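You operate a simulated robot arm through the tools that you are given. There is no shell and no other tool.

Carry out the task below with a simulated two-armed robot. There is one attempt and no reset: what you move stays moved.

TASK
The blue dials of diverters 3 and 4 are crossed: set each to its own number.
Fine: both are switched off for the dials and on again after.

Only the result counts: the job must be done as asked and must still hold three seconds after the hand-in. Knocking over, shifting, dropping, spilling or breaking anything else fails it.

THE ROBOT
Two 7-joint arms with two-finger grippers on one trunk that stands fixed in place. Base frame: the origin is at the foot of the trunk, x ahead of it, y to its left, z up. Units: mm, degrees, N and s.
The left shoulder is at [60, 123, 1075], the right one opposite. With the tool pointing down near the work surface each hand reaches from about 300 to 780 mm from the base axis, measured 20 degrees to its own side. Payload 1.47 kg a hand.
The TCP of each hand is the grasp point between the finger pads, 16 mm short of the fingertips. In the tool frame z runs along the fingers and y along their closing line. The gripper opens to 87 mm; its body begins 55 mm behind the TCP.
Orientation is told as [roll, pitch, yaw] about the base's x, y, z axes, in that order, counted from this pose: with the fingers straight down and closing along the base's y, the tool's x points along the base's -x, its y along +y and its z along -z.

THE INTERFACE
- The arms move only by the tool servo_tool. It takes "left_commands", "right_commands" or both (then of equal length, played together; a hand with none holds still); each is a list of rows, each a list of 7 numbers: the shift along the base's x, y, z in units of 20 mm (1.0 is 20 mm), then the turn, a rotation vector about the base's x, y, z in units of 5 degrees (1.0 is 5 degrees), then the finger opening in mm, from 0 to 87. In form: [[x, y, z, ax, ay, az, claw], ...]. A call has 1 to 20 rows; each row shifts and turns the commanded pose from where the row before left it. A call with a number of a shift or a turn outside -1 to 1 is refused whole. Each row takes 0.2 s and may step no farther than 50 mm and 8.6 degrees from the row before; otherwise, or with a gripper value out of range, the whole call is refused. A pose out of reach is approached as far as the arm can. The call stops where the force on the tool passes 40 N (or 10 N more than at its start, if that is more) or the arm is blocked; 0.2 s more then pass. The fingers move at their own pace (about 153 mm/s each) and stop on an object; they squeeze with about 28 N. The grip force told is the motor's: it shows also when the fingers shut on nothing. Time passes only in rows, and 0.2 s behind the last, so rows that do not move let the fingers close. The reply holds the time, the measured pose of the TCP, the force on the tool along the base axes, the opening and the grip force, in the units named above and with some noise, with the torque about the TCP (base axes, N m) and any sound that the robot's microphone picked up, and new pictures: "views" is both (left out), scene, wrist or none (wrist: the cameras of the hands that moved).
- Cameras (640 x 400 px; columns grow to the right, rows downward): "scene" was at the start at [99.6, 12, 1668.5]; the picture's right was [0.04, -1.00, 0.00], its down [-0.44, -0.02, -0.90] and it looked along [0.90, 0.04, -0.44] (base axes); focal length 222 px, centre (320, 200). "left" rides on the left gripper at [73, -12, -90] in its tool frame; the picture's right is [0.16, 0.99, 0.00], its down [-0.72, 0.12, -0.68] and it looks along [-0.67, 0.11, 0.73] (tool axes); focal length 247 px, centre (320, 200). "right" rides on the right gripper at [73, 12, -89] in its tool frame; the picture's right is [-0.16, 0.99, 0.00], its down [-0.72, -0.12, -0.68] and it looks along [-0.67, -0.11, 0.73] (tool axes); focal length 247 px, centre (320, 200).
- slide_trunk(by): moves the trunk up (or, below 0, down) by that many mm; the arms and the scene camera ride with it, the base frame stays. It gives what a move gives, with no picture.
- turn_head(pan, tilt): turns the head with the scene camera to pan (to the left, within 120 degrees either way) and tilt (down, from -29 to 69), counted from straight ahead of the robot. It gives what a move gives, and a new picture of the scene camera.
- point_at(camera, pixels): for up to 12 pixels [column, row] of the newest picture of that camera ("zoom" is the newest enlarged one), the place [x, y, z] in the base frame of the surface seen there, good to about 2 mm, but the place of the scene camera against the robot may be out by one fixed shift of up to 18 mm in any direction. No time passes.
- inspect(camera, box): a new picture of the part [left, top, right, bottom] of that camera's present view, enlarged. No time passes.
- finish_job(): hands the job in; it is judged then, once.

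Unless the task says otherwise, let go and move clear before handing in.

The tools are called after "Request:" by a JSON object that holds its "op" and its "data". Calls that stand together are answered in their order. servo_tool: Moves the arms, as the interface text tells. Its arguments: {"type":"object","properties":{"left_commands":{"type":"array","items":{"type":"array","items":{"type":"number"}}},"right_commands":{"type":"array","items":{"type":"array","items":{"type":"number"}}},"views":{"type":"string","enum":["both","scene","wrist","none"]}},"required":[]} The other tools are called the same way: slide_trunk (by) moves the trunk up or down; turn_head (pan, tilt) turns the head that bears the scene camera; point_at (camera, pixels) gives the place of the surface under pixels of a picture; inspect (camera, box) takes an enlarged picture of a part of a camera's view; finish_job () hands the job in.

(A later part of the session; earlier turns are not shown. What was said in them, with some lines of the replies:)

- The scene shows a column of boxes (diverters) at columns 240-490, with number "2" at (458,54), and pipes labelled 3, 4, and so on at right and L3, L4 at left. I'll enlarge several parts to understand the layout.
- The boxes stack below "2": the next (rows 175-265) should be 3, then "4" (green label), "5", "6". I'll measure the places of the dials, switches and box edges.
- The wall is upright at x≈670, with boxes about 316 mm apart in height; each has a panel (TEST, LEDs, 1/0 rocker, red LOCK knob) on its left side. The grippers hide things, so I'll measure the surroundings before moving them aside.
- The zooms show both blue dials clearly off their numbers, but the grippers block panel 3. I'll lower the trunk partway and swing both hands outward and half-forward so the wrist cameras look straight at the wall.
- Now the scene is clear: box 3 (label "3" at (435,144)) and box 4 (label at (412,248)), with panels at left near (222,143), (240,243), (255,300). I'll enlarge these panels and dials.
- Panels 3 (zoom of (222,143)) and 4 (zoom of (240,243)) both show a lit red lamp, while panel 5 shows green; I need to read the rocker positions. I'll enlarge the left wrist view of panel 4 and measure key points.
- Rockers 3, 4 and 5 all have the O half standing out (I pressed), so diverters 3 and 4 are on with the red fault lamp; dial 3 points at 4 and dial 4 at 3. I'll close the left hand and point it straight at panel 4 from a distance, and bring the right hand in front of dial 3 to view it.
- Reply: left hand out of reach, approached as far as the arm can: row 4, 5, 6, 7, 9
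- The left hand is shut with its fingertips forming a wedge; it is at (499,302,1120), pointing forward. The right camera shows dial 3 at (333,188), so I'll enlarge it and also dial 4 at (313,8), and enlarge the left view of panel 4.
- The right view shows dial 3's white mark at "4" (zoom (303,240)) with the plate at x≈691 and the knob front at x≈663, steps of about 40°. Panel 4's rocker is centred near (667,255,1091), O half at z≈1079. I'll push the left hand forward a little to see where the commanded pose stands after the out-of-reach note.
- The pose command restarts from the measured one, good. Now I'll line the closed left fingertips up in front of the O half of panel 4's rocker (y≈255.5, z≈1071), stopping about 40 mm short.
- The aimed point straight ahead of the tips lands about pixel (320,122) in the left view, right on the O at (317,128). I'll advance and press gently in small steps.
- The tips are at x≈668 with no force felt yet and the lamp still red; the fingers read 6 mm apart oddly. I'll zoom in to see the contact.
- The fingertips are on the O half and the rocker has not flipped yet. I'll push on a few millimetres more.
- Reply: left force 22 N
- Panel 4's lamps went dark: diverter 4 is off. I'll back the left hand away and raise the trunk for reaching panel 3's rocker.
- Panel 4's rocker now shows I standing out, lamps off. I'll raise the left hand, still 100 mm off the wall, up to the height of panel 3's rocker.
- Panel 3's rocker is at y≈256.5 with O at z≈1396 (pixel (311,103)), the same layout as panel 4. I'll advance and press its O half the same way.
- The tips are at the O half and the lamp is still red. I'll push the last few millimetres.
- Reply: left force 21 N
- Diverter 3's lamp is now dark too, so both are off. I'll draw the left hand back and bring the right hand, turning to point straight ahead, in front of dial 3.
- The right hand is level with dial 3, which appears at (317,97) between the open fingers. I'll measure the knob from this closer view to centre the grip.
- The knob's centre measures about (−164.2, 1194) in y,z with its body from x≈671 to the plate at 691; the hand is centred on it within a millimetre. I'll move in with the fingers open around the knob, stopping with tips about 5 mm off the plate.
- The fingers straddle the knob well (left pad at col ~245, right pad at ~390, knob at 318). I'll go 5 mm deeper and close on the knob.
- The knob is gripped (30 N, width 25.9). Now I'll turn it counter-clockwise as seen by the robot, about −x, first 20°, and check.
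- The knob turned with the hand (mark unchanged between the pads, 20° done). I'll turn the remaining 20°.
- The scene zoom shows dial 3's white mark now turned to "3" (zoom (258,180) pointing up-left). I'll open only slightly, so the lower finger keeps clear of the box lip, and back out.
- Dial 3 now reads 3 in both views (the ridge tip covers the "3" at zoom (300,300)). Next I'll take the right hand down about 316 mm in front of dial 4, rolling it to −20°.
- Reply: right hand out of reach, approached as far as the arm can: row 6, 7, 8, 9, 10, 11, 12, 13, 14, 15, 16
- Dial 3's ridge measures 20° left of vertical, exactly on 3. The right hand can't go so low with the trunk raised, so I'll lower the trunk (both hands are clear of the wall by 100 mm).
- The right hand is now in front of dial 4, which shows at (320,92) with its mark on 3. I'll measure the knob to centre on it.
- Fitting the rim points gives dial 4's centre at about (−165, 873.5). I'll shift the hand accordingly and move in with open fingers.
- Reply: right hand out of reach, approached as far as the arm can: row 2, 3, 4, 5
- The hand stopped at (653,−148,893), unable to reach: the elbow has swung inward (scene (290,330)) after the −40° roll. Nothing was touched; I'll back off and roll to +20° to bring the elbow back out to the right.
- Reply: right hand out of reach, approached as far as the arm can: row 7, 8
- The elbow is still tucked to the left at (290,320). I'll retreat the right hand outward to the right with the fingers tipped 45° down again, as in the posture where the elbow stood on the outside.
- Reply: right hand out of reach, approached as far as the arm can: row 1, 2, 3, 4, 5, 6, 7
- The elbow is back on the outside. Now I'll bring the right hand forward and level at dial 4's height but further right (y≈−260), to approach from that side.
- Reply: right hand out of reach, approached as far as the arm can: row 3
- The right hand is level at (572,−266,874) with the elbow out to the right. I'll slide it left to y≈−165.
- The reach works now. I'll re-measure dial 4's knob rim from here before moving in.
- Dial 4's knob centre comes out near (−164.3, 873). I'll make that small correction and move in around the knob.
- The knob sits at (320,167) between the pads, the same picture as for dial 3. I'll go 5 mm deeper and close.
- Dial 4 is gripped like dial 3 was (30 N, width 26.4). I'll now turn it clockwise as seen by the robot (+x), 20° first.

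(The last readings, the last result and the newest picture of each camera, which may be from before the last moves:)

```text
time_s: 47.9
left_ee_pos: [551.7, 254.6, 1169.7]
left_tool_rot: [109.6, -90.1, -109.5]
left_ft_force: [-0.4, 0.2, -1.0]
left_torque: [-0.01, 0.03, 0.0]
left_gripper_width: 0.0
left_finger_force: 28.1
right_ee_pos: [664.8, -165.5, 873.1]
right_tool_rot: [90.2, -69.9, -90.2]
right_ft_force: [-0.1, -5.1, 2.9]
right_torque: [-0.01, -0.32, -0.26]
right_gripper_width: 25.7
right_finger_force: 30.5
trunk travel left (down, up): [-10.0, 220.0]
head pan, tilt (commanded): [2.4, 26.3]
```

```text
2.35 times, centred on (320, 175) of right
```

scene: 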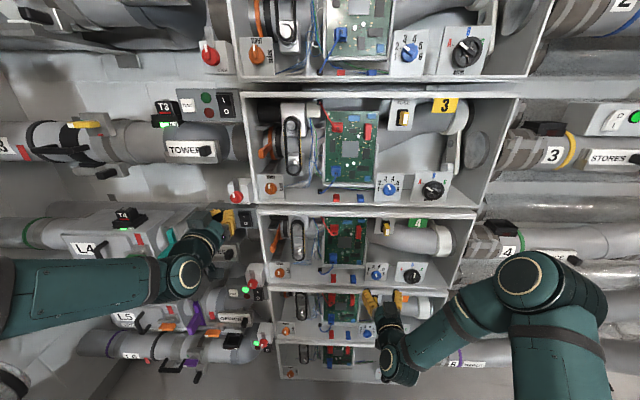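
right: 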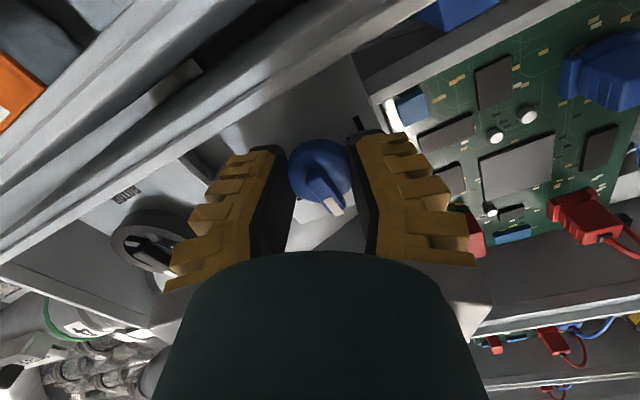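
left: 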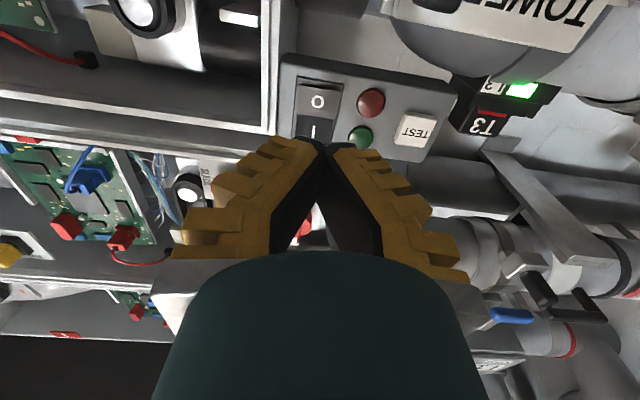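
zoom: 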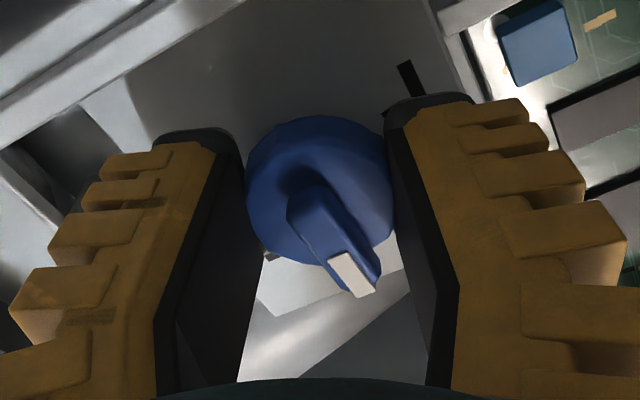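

The knob follows the hand (mark unchanged between the pads). Another 20°.

Request:
{"op": "servo_tool", "data": {"right_commands": [[0, 0, 0, 1, 0, 0, 10], [0, 0, 0, 1, 0, 0, 10], [0, 0, 0, 1, 0, 0, 10], [0, 0, 0, 1, 0, 0, 10], [0, 0, 0, 0, 0, 0, 10]], "views": "wrist"}}

Request:
{"op": "inspect", "data": {"camera": "right", "box": [230, 90, 410, 260]}}

Request:
{"op": "inspect", "data": {"camera": "scene", "box": [335, 245, 435, 315]}}

```text
time_s: 49.1
left_ee_pos: [551.2, 256.0, 1169.6]
left_tool_rot: [147.2, -90.0, -147.0]
left_ft_force: [0.4, 0.2, 0.2]
left_torque: [0.05, -0.03, 0.01]
left_gripper_width: 0.0
left_finger_force: 28.2
right_ee_pos: [666.0, -165.2, 874.4]
right_tool_rot: [90.0, -49.9, -89.9]
right_ft_force: [-5.0, -3.7, 4.9]
right_torque: [0.0, -0.12, -0.16]
right_gripper_width: 25.3
right_finger_force: 30.4
trunk travel left (down, up): [-10.0, 220.0]
head pan, tilt (commanded): [2.4, 26.3]
```

right: 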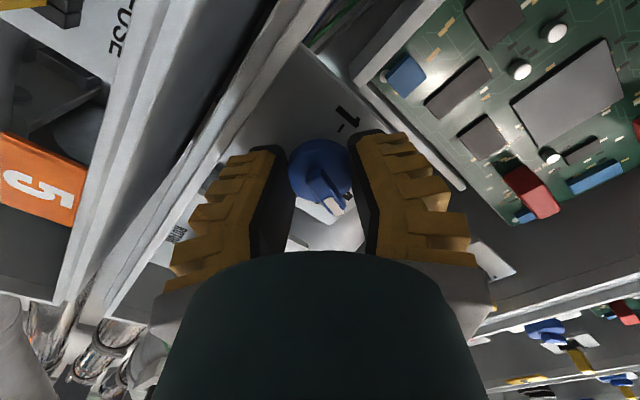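

```text
2.35 times, centred on (320, 175) of right
```

zoom: 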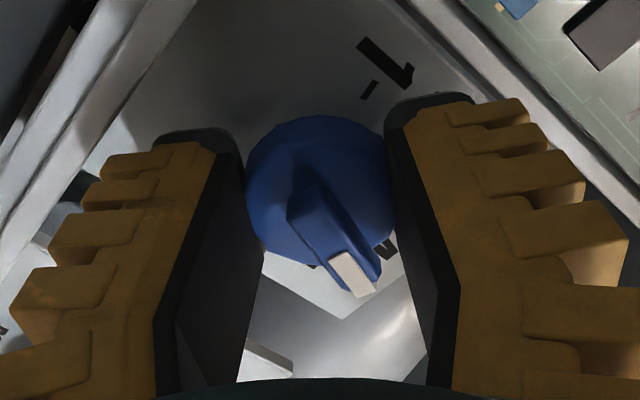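

```text
5.71 times, centred on (385, 280) of scene
```

zoom: 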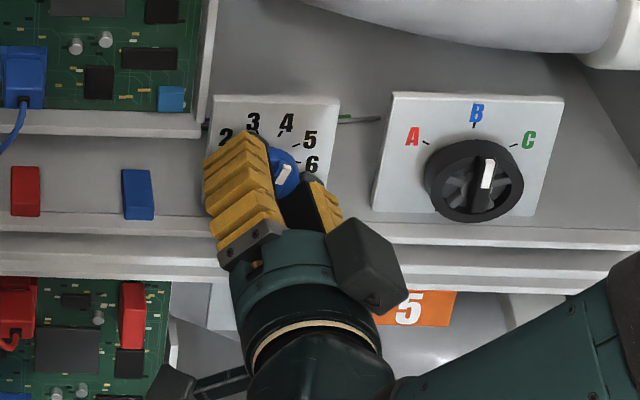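

The scene zoom shows dial 4's mark (zoom (284,175)) now pointing up-right to 4. I'll open slightly and back straight out.

Request:
{"op": "servo_tool", "data": {"right_commands": [[0, 0, 0, 0, 0, 0, 36], [0, 0, 0, 0, 0, 0, 36], [-0.5, 0, 0, 0, 0, 0, 36], [-1, 0, 0, 0, 0, 0, 36], [-1, 0, 0, 0, 0, 0, 40], [-1, 0, 0, 0, 0, 0, 40]], "views": "both"}}

Request:
{"op": "inspect", "data": {"camera": "right", "box": [230, 40, 410, 170]}}

Request:
{"op": "inspect", "data": {"camera": "scene", "box": [335, 245, 435, 315]}}

```text
time_s: 50.5
left_ee_pos: [552.5, 255.4, 1168.9]
left_tool_rot: [124.9, -90.0, -124.9]
left_ft_force: [0.2, -0.3, -1.2]
left_torque: [0.01, 0.01, -0.01]
left_gripper_width: 0.0
left_finger_force: 27.8
right_ee_pos: [597.0, -166.8, 873.2]
right_tool_rot: [90.1, -49.9, -90.0]
right_ft_force: [-0.2, -0.5, 0.2]
right_torque: [-0.02, 0.01, -0.01]
right_gripper_width: 45.9
right_finger_force: 3.5
trunk travel left (down, up): [-10.0, 220.0]
head pan, tilt (commanded): [2.4, 26.3]
```

scene: 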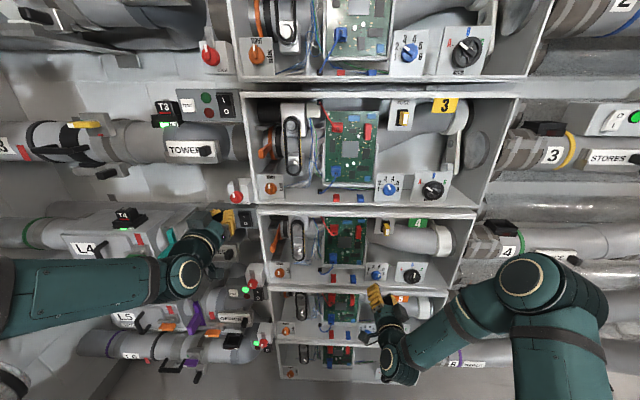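
right: 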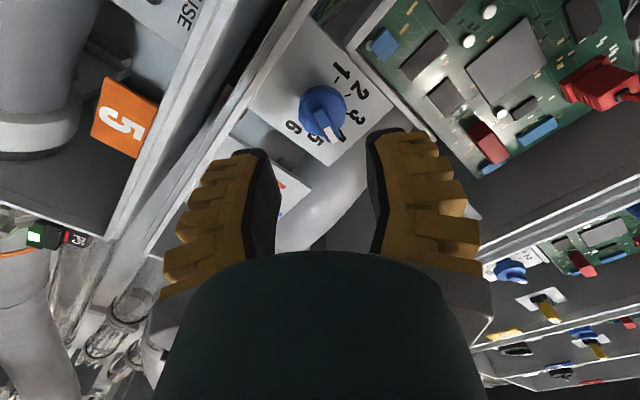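

```text
3.08 times, centred on (320, 105) of right
```

zoom: 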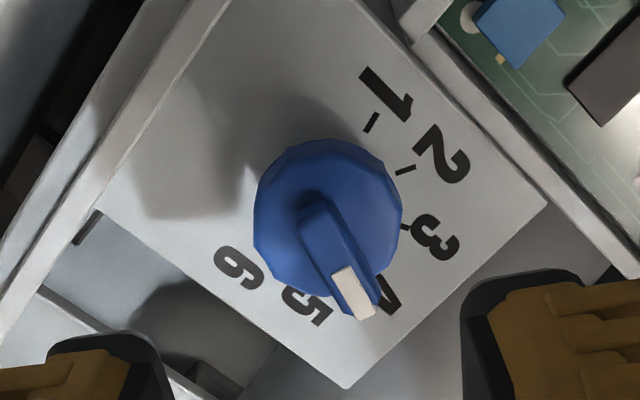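

```text
5.71 times, centred on (385, 280) of scene
```

zoom: 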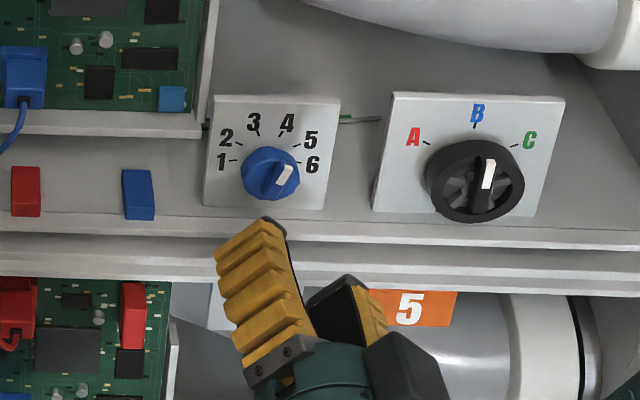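

Dial 4's ridge covers the "4". I'll verify its angle numerically.

Request:
{"op": "point_at", "data": {"camera": "right", "pixels": [[317, 112], [330, 137], [324, 124], [320, 117], [328, 132]]}}

Request:
{"op": "inspect", "data": {"camera": "scene", "box": [340, 160, 440, 210]}}

```text
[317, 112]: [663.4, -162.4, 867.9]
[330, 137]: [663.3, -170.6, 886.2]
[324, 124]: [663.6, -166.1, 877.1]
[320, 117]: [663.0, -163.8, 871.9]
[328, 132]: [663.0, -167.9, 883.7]
```

```text
6.40 times, centred on (390, 185) of scene
```

zoom: 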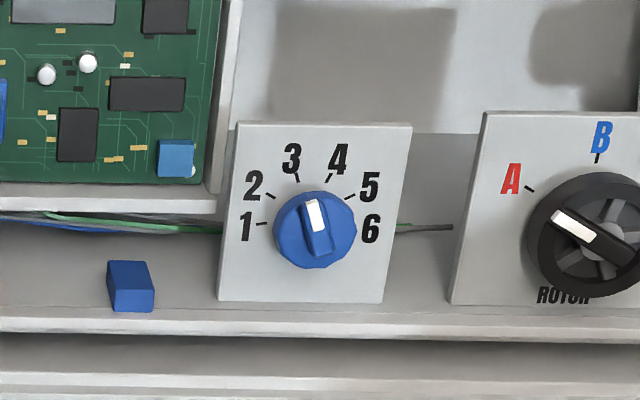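

Dial 4's ridge measures about 20° right of vertical, on 4; dial 3 is on 3. Now I'll withdraw the right hand outward and lower the left hand to face the I half of rocker 4 (z≈1110).

Request:
{"op": "servo_tool", "data": {"left_commands": [[0, 0, -1, 0, 0, 0, 0], [0, 0, -1, 0, 0, 0, 0], [0, 0, -0.95, 0, 0, 0, 0], [0, 0, 0, 0, 0, 0, 0], [0, 0, 0, 0, 0, 0, 0], [0, 0, 0, 0, 0, 0, 0], [0, 0, 0, 0, 0, 0, 0], [0, 0, 0, 0, 0, 0, 0], [0, 0, 0, 0, 0, 0, 0], [0, 0, 0, 0, 0, 0, 0], [0, 0, 0, 0, 0, 0, 0], [0, 0, 0, 0, 0, 0, 0], [0, 0, 0, 0, 0, 0, 0], [0, 0, 0, 0, 0, 0, 0], [0, 0, 0, 0, 0, 0, 0], [0, 0, 0, 0, 0, 0, 0], [0, 0, 0, 0, 0, 0, 0]], "right_commands": [[-1, 0, 0, 0, 0, 0, 40], [-0.5, -0.8, 0, -1, 0, 0, 40], [0, -0.8, 0, -1, 0, 0, 40], [0, -0.8, 0, -1, 0, 0, 40], [0, -0.8, 0, -1, 0, 0, 40], [0, -0.8, 0, -1, 0, 0, 40], [0, -0.8, 0, -1, 0, 0, 40], [0, -0.8, 0, -1, 0, 0, 40], [0, -0.8, 0, -1, 0, 0, 40], [-1, -0.5, 0.5, 0, 1, 0, 40], [-1, -0.5, 0.5, 0, 1, 0, 40], [-1, -0.5, 0.5, 0, 1, 0, 40], [-1, -0.5, 0.5, 0, 1, 0, 40], [-1, 0, 0.5, 0, 1, 0, 40], [-1, 0, 0.5, 0, 1, 0, 40], [-1, 0, 0.5, 0, 1, 0, 40], [-1, 0, 0.5, 0, 1, 0, 40]], "views": "both"}}

```text
time_s: 54.1
left_ee_pos: [551.6, 255.5, 1110.8]
left_tool_rot: [166.4, -90.1, -166.5]
left_ft_force: [-0.4, -0.1, -0.8]
left_torque: [-0.04, 0.03, 0.0]
left_gripper_width: 0.1
left_finger_force: 28.3
right_ee_pos: [416.9, -340.4, 956.9]
right_tool_rot: [0.1, -49.8, -0.2]
right_ft_force: [0.4, -0.1, 0.3]
right_torque: [-0.01, 0.03, 0.0]
right_gripper_width: 46.1
right_finger_force: 3.9
right hand out of reach, approached as far as the arm can: row 15, 16, 17
trunk travel left (down, up): [-10.0, 220.0]
head pan, tilt (commanded): [2.4, 26.3]
```

scene: 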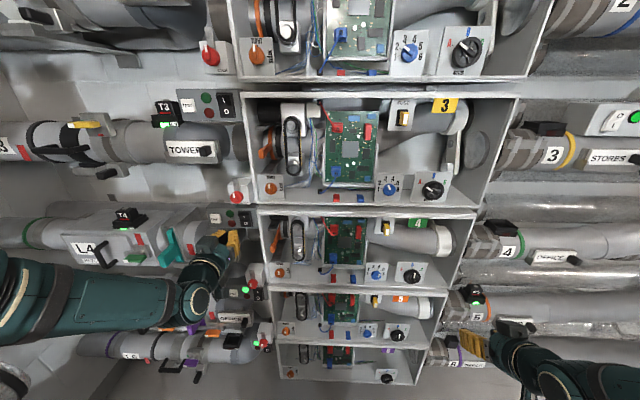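
right: 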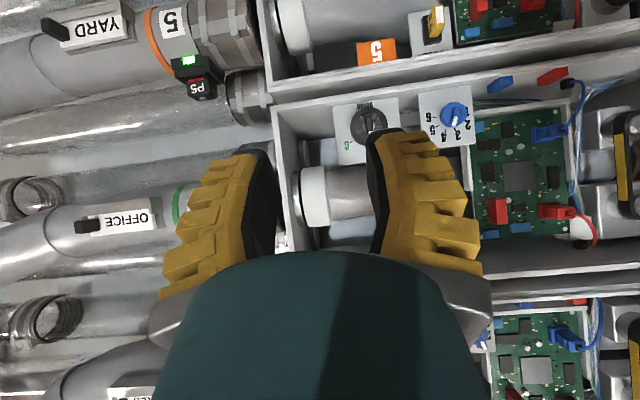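
left: 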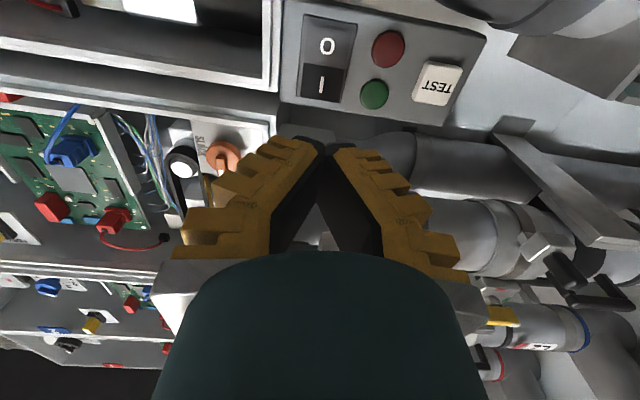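

Panel 4 in the left view: O at (327,45), I at (322,85), lamps dark. I'll measure the I half and the lock above for clearance.

Request:
{"op": "point_at", "data": {"camera": "left", "pixels": [[322, 85], [323, 80], [322, 92], [326, 60], [327, 45], [305, 85], [342, 85], [320, 100], [335, 120], [300, 135], [288, 100]]}}

Request:
{"op": "inspect", "data": {"camera": "left", "box": [270, 0, 490, 150]}}

Request:
{"op": "inspect", "data": {"camera": "scene", "box": [190, 170, 290, 250]}}

```text
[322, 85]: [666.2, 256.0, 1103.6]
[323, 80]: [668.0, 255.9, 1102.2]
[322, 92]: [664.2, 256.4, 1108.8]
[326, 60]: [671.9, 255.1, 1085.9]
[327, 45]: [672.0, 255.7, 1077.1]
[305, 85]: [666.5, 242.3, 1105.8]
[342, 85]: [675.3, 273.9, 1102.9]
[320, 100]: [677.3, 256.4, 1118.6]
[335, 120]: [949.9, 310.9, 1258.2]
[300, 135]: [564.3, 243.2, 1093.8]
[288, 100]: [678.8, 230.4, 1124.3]
```

```text
2.67 times, centred on (380, 75) of left
```

zoom: 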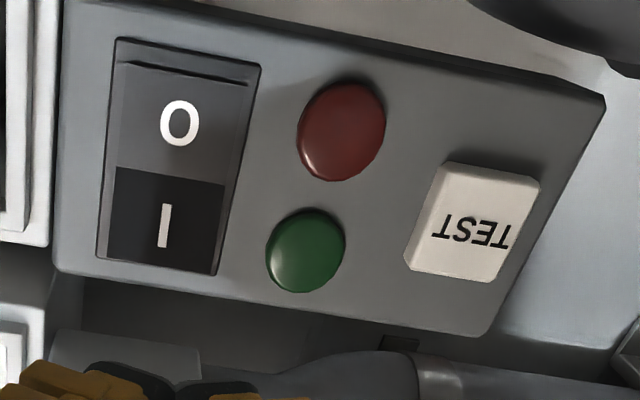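

```text
5.00 times, centred on (240, 210) of scene
```

zoom: 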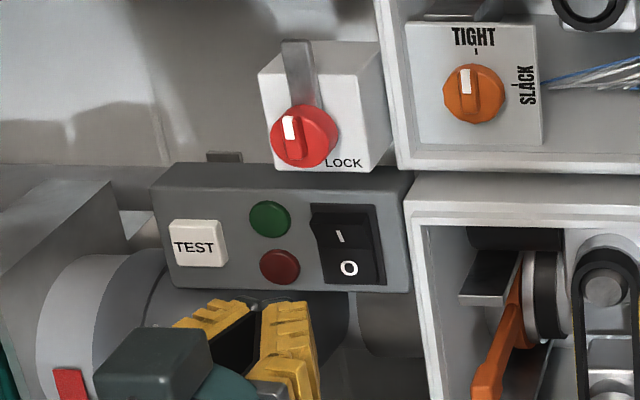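

Rocker 4's I half is at (666,256,1104) and the tips are lined up at y≈255.5, z≈1110.8. I'll advance and press.

Request:
{"op": "servo_tool", "data": {"left_commands": [[1, 0, 0, 0, 0, 0, 0], [1, 0, 0, 0, 0, 0, 0], [1, 0, 0, 0, 0, 0, 0], [1, 0, 0, 0, 0, 0, 0], [0.4, 0, 0, 0, 0, 0, 0], [0.2, 0, 0, 0, 0, 0, 0], [0.2, 0, 0, 0, 0, 0, 0], [0.2, 0, 0, 0, 0, 0, 0]], "views": "wrist"}}

Request:
{"op": "inspect", "data": {"camera": "scene", "box": [190, 170, 290, 250]}}

```text
time_s: 55.9
left_ee_pos: [651.3, 255.4, 1110.5]
left_tool_rot: [165.5, -89.8, -165.5]
left_ft_force: [-1.4, -1.0, 1.3]
left_torque: [-0.02, 0.0, 0.01]
left_gripper_width: 5.7
left_finger_force: 27.9
right_ee_pos: [417.2, -341.7, 955.8]
right_tool_rot: [0.1, -49.8, -0.1]
right_ft_force: [-0.8, 0.0, -0.4]
right_torque: [-0.03, 0.01, 0.01]
right_gripper_width: 45.7
right_finger_force: 4.0
trunk travel left (down, up): [-10.0, 220.0]
head pan, tilt (commanded): [2.4, 26.3]
```

left: 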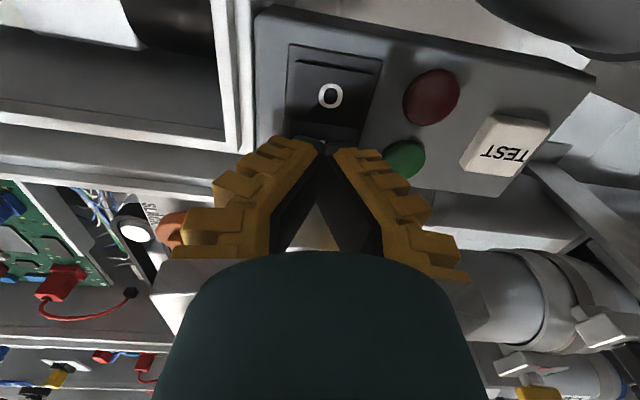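

```text
5.00 times, centred on (240, 210) of scene
```

zoom: 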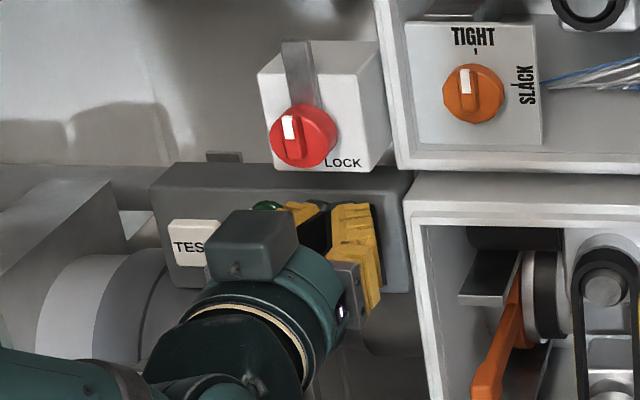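

The tips rest on the I half, well below the lock knob; the lamps are still dark. I'll push a few millimetres more.

Request:
{"op": "servo_tool", "data": {"left_commands": [[0.15, 0, 0, 0, 0, 0, 0], [0.15, 0, 0, 0, 0, 0, 0], [0.1, 0, 0, 0, 0, 0, 0]], "views": "wrist"}}

Request:
{"op": "inspect", "data": {"camera": "scene", "box": [190, 170, 290, 250]}}

```text
time_s: 56.7
left_ee_pos: [658.5, 256.9, 1109.0]
left_tool_rot: [-1.2, -89.8, 1.2]
left_ft_force: [-14.8, 0.6, -3.4]
left_torque: [-0.04, 0.18, -0.02]
left_gripper_width: 5.9
left_finger_force: 28.5
right_ee_pos: [417.4, -341.0, 957.5]
right_tool_rot: [0.1, -50.1, 0.0]
right_ft_force: [0.5, -0.8, -0.5]
right_torque: [0.02, -0.01, -0.01]
right_gripper_width: 45.9
right_finger_force: 3.9
trunk travel left (down, up): [-10.0, 220.0]
head pan, tilt (commanded): [2.4, 26.3]
```

left: 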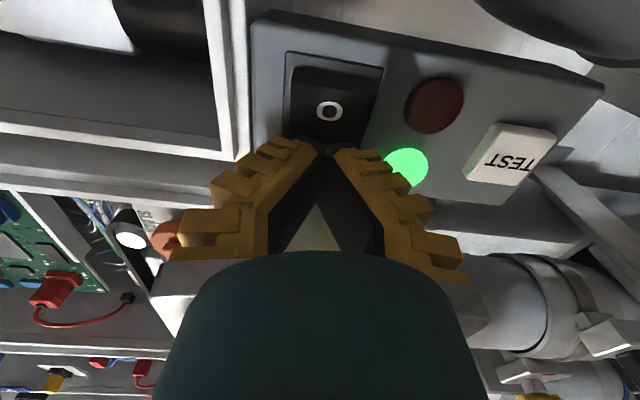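

```text
5.00 times, centred on (240, 210) of scene
```

zoom: 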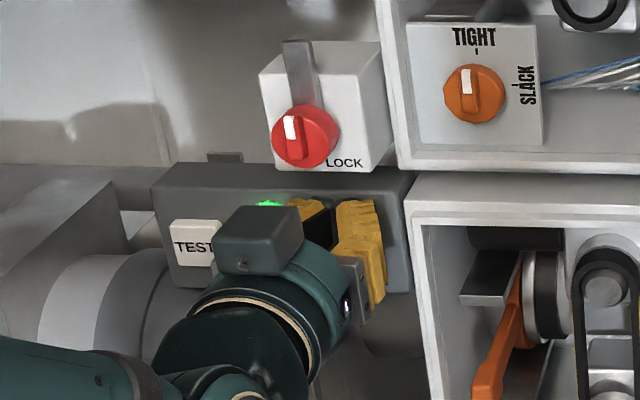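

Diverter 4 is back on and its lamp is green now (left view (405,165)). I'll withdraw the left hand and raise the trunk to reach rocker 3.

Request:
{"op": "servo_tool", "data": {"left_commands": [[-0.5, 0, 0, 0, 0, 0, 0], [-1, 0, 0, 0, 0, 0, 0], [-1, 0, 0, 0, 0, 0, 0], [-1, 0, 0, 0, 0, 0, 0], [-1, 0, 0, 0, 0, 0, 0], [-1, 0, 0, 0, 0, 0, 0]], "views": "wrist"}}

Request:
{"op": "slide_trunk", "data": {"by": 220}}

Request:
{"op": "servo_tool", "data": {"left_commands": [[0, 0, 1, 0, 0, 0, 0], [0, 0, 1, 0, 0, 0, 0], [0, 0, 1, 0, 0, 0, 0], [0, 0, 1, 0, 0, 0, 0], [0, 0, 0.8, 0, 0, 0, 0], [0, 0, 0, 0, 0, 0, 0]], "views": "both"}}

```text
time_s: 58.1
left_ee_pos: [549.2, 258.4, 1109.4]
left_tool_rot: [166.4, -90.0, -166.5]
left_ft_force: [0.7, -0.1, -0.1]
left_torque: [0.01, 0.02, -0.02]
left_gripper_width: 0.0
left_finger_force: 27.9
right_ee_pos: [416.9, -341.9, 956.1]
right_tool_rot: [0.1, -49.9, 0.0]
right_ft_force: [0.3, -0.1, 1.2]
right_torque: [0.0, -0.02, -0.02]
right_gripper_width: 45.7
right_finger_force: 3.5
trunk travel left (down, up): [-10.0, 220.0]
head pan, tilt (commanded): [2.4, 26.3]
```

left: 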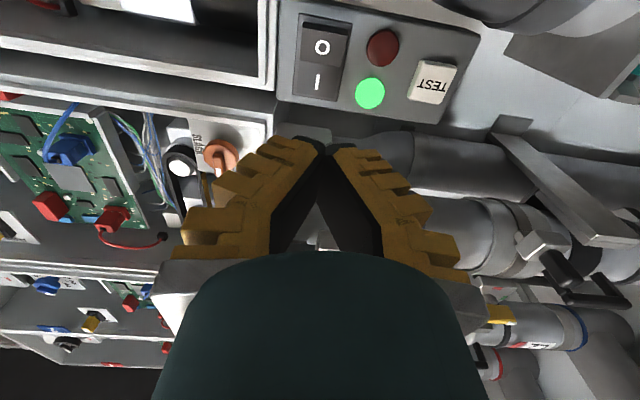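

```text
time_s: 60.4
left_ee_pos: [549.0, 257.6, 1330.1]
left_tool_rot: [38.8, -89.9, -38.7]
left_ft_force: [0.2, 0.3, 0.1]
left_torque: [0.0, -0.02, 0.01]
left_gripper_width: 0.0
left_finger_force: 27.8
right_ee_pos: [417.8, -341.0, 1175.9]
right_tool_rot: [0.1, -49.9, 0.0]
right_ft_force: [0.2, 0.4, 0.6]
right_torque: [0.0, -0.02, 0.01]
right_gripper_width: 45.8
right_finger_force: 4.6
trunk travel left (down, up): [-230.0, 0.0]
head pan, tilt (commanded): [2.4, 26.3]
```

```text
time_s: 61.8
left_ee_pos: [550.9, 258.5, 1427.9]
left_tool_rot: [65.3, -90.0, -65.3]
left_ft_force: [0.6, 0.6, 0.2]
left_torque: [0.01, 0.01, 0.01]
left_gripper_width: 0.0
left_finger_force: 27.9
right_ee_pos: [418.1, -340.8, 1175.4]
right_tool_rot: [0.1, -49.9, 0.0]
right_ft_force: [0.0, 0.2, -0.3]
right_torque: [0.0, -0.01, 0.0]
right_gripper_width: 45.7
right_finger_force: 4.4
trunk travel left (down, up): [-230.0, 0.0]
head pan, tilt (commanded): [2.4, 26.3]
```

scene: 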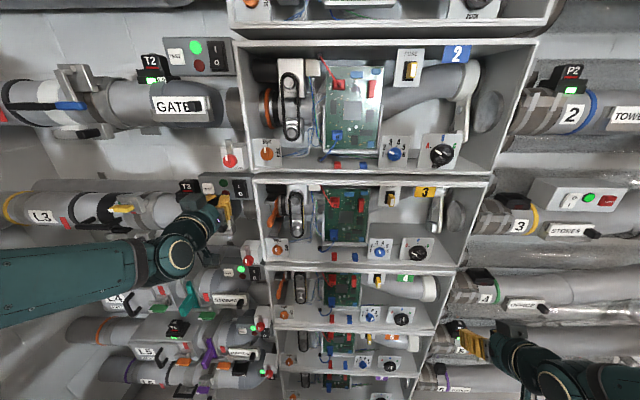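
left: 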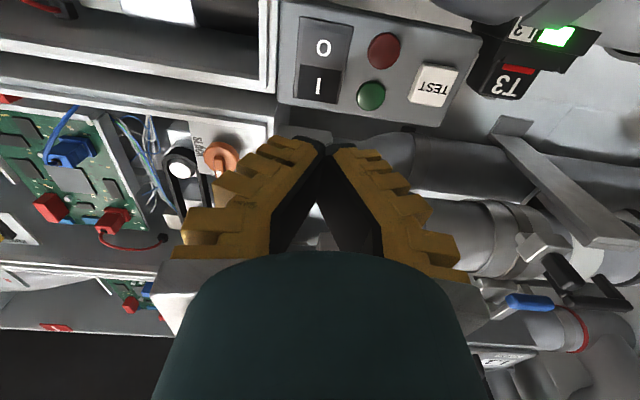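

Request:
{"op": "point_at", "data": {"camera": "left", "pixels": [[319, 86], [319, 92], [322, 47], [322, 62], [302, 86], [339, 86], [318, 100]]}}

Request:
{"op": "inspect", "data": {"camera": "left", "box": [270, 0, 490, 150]}}

Request:
{"op": "inspect", "data": {"camera": "scene", "box": [180, 140, 290, 220]}}

```text
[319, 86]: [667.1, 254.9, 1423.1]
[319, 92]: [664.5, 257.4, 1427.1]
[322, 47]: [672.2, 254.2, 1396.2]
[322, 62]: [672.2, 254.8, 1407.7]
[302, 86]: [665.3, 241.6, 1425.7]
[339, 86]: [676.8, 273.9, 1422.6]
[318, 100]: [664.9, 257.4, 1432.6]
```

```text
2.67 times, centred on (380, 75) of left
```

zoom: 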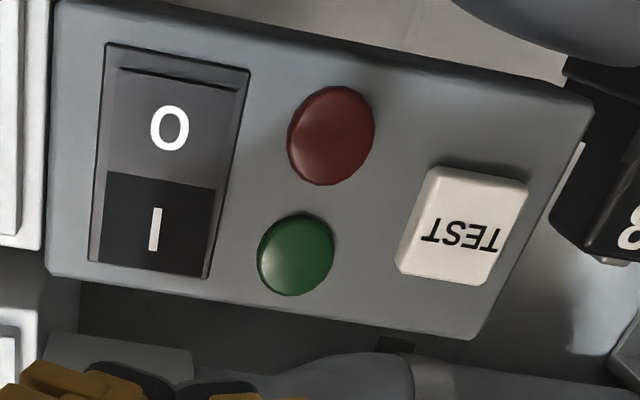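

```text
5.00 times, centred on (235, 180) of scene
```

zoom: 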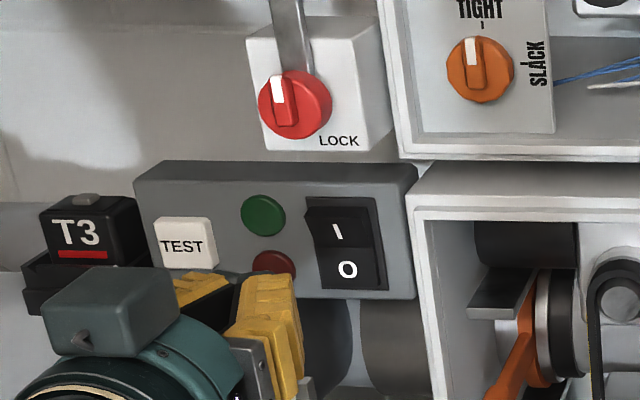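

Rocker 3's I half is at (667,255,1423); the tips are at z≈1428, the same offset that worked on rocker 4. I'll advance and press.

Request:
{"op": "servo_tool", "data": {"left_commands": [[1, -0.12, 0.05, 0, 0, 0, 0], [1, 0, 0, 0, 0, 0, 0], [1, 0, 0, 0, 0, 0, 0], [1, 0, 0, 0, 0, 0, 0], [0.4, 0, 0, 0, 0, 0, 0], [0.2, 0, 0, 0, 0, 0, 0], [0.2, 0, 0, 0, 0, 0, 0], [0.2, 0, 0, 0, 0, 0, 0]], "views": "wrist"}}

Request:
{"op": "inspect", "data": {"camera": "scene", "box": [180, 140, 290, 220]}}

```text
time_s: 63.6
left_ee_pos: [648.5, 254.7, 1428.2]
left_tool_rot: [171.5, -90.0, -171.5]
left_ft_force: [-0.4, 0.6, -0.2]
left_torque: [-0.01, -0.01, -0.03]
left_gripper_width: 5.8
left_finger_force: 27.5
right_ee_pos: [416.8, -340.8, 1175.1]
right_tool_rot: [0.1, -49.9, 0.0]
right_ft_force: [-0.3, 0.1, -0.1]
right_torque: [0.02, 0.01, 0.01]
right_gripper_width: 45.7
right_finger_force: 4.3
trunk travel left (down, up): [-230.0, 0.0]
head pan, tilt (commanded): [2.4, 26.3]
```

left: 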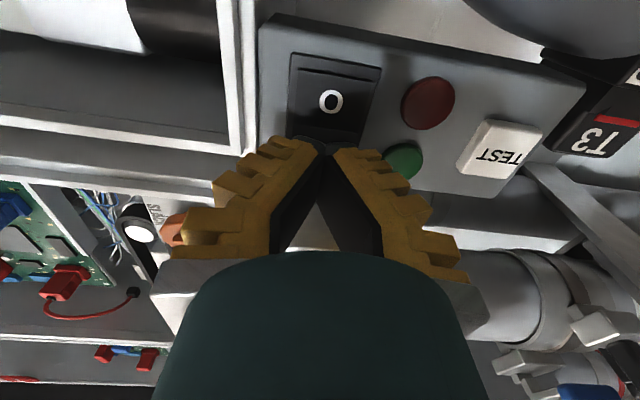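

```text
5.00 times, centred on (235, 180) of scene
```

zoom: 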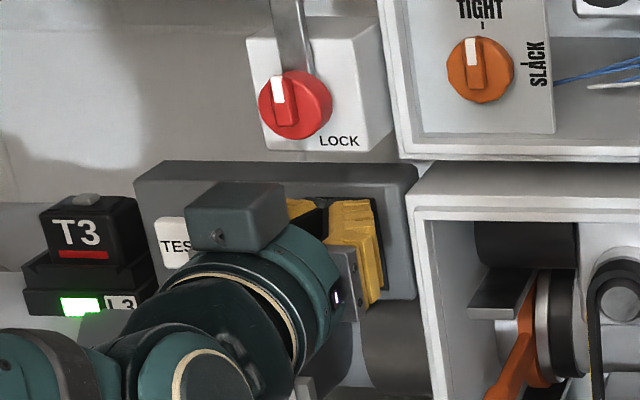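

The tips are on the I half of rocker 3, lamp still dark. I'll push the last millimetres.

Request:
{"op": "servo_tool", "data": {"left_commands": [[0.2, 0, 0, 0, 0, 0, 0], [0.15, 0, 0, 0, 0, 0, 0], [0.15, 0, 0, 0, 0, 0, 0]], "views": "wrist"}}

Request:
{"op": "inspect", "data": {"camera": "scene", "box": [180, 140, 290, 220]}}

```text
time_s: 64.4
left_ee_pos: [657.1, 255.1, 1428.8]
left_tool_rot: [-13.3, -90.1, 13.2]
left_ft_force: [-7.9, 0.6, -1.8]
left_torque: [0.0, 0.11, -0.01]
left_gripper_width: 5.9
left_finger_force: 28.1
right_ee_pos: [416.7, -341.4, 1174.4]
right_tool_rot: [0.1, -50.0, 0.1]
right_ft_force: [-0.7, 0.4, 0.4]
right_torque: [0.0, -0.01, -0.01]
right_gripper_width: 45.8
right_finger_force: 4.1
trunk travel left (down, up): [-230.0, 0.0]
head pan, tilt (commanded): [2.4, 26.3]
```

left: 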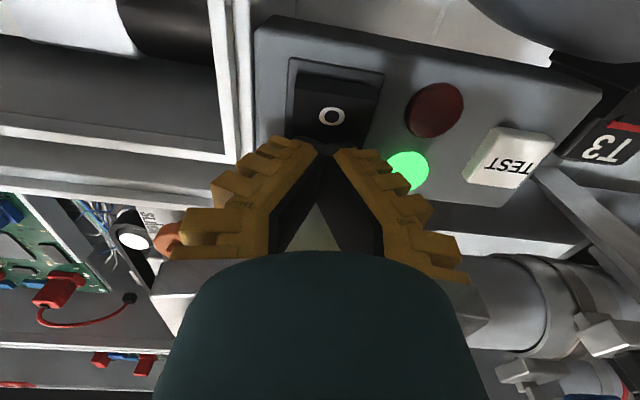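

```text
5.00 times, centred on (235, 180) of scene
```

zoom: 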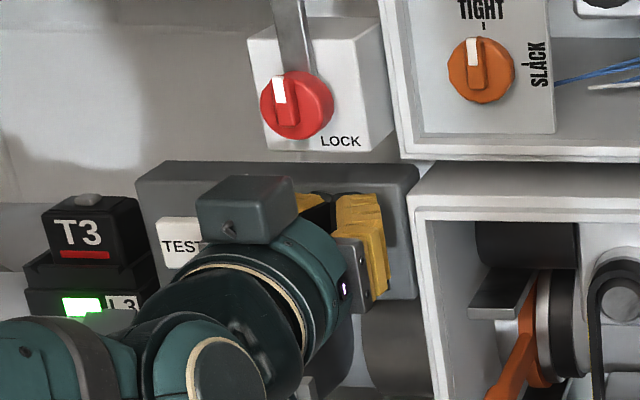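

Diverter 3's lamp is green as well (left view (407,172)). I'll withdraw the left hand and review everything.

Request:
{"op": "servo_tool", "data": {"left_commands": [[-0.5, 0, 0, 0, 0, 0, 0], [-1, 0, 0, 0, 0, 0, 0], [-1, 0, 0, 0, 0, 0, 0], [-1, 0, 0, 0, 0, 0, 0], [-1, 0, 0, 0, 0, 0, 0], [-1, 0, 0, 0, 0, 0, 0], [0, 0, -1, 0, 0, 0, 0], [0, 0, -1, 0, 0, 0, 0], [0, 0, -1, 0, 0, 0, 0], [0, 0, -1, 0, 0, 0, 0], [0, 0, 0, 0, 0, 0, 0]], "views": "both"}}

Request:
{"op": "inspect", "data": {"camera": "scene", "box": [190, 160, 310, 300]}}

Request:
{"op": "inspect", "data": {"camera": "scene", "box": [340, 230, 450, 330]}}

Request:
{"op": "inspect", "data": {"camera": "scene", "box": [180, 160, 260, 210]}}

Request:
{"op": "inspect", "data": {"camera": "scene", "box": [355, 230, 405, 265]}}

Request:
{"op": "inspect", "data": {"camera": "scene", "box": [345, 298, 395, 333]}}

```text
time_s: 66.8
left_ee_pos: [549.9, 254.8, 1348.1]
left_tool_rot: [142.1, -90.0, -142.0]
left_ft_force: [0.4, 0.1, -0.8]
left_torque: [-0.04, -0.01, 0.02]
left_gripper_width: 0.0
left_finger_force: 27.9
right_ee_pos: [418.2, -342.3, 1175.4]
right_tool_rot: [0.1, -49.8, 0.1]
right_ft_force: [-0.4, -0.8, 0.0]
right_torque: [-0.02, 0.0, -0.03]
right_gripper_width: 45.7
right_finger_force: 3.9
trunk travel left (down, up): [-230.0, 0.0]
head pan, tilt (commanded): [2.4, 26.3]
```

scene: 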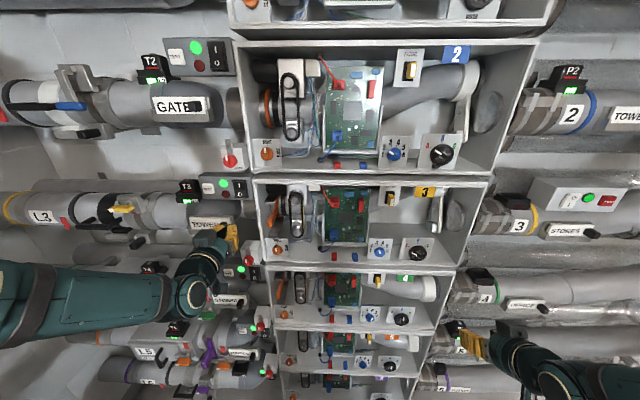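
left: 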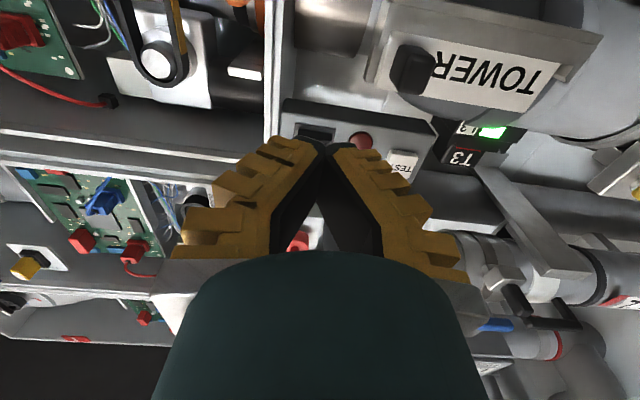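

```text
2.86 times, centred on (250, 230) of scene
```

zoom: 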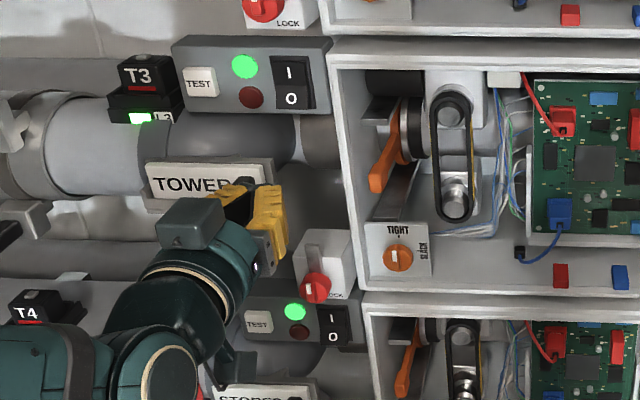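

```text
4.00 times, centred on (395, 280) of scene
```

zoom: 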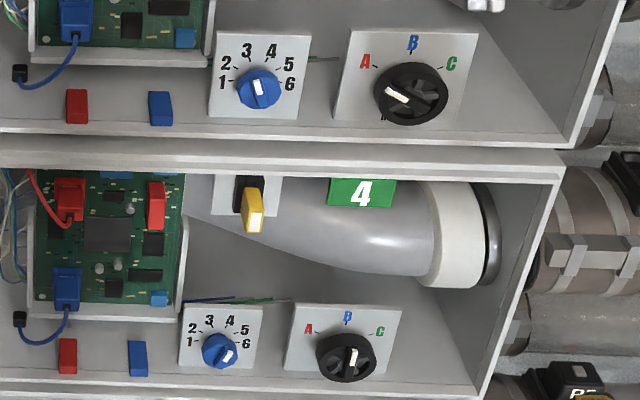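

```text
8.00 times, centred on (220, 185) of scene
```

zoom: 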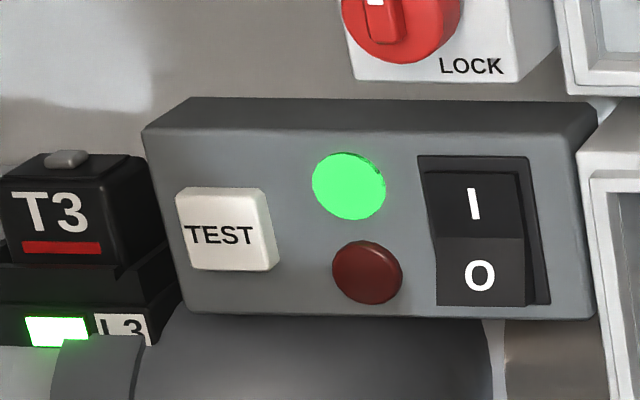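

```text
11.43 times, centred on (380, 248) of scene
```

zoom: 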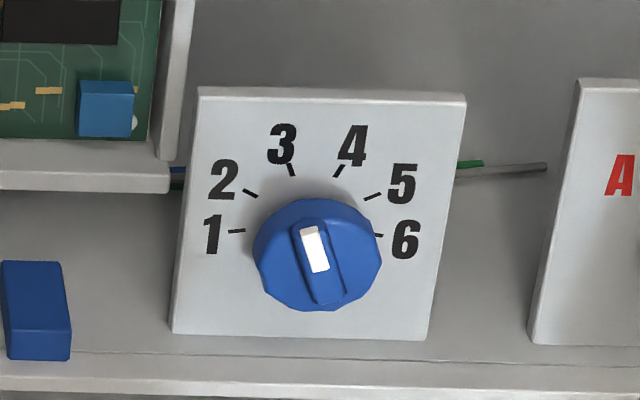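

```text
11.43 times, centred on (370, 316) of scene
```

zoom: 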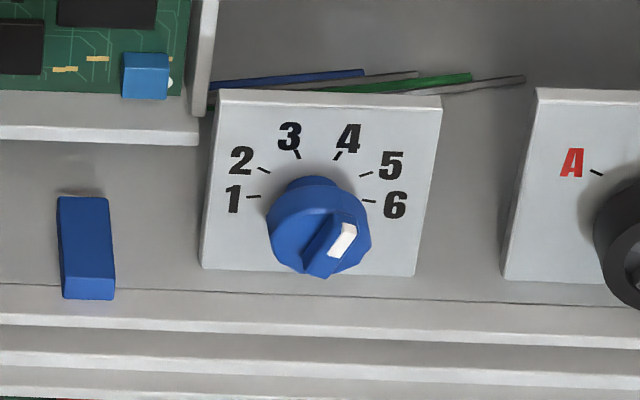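

Both panels show green lamps with I pressed, dial 3 reads 3 and dial 4 reads 4, and both hands are clear of everything. The neighbouring parts look unchanged, so I'll hand the job in.

Request:
{"op": "finish_job", "data": {}}

```text
The job is handed in.
```

Diverter 3's blue dial is now on 3 and diverter 4's is on 4. I switched both diverters off before turning the dials and back on afterwards.

In the last pictures before hand-in, both rockers were on and both panel lamps were green; they had been red at the start. Both hands were clear of the wall, and nothing else appeared to have been touched or moved.
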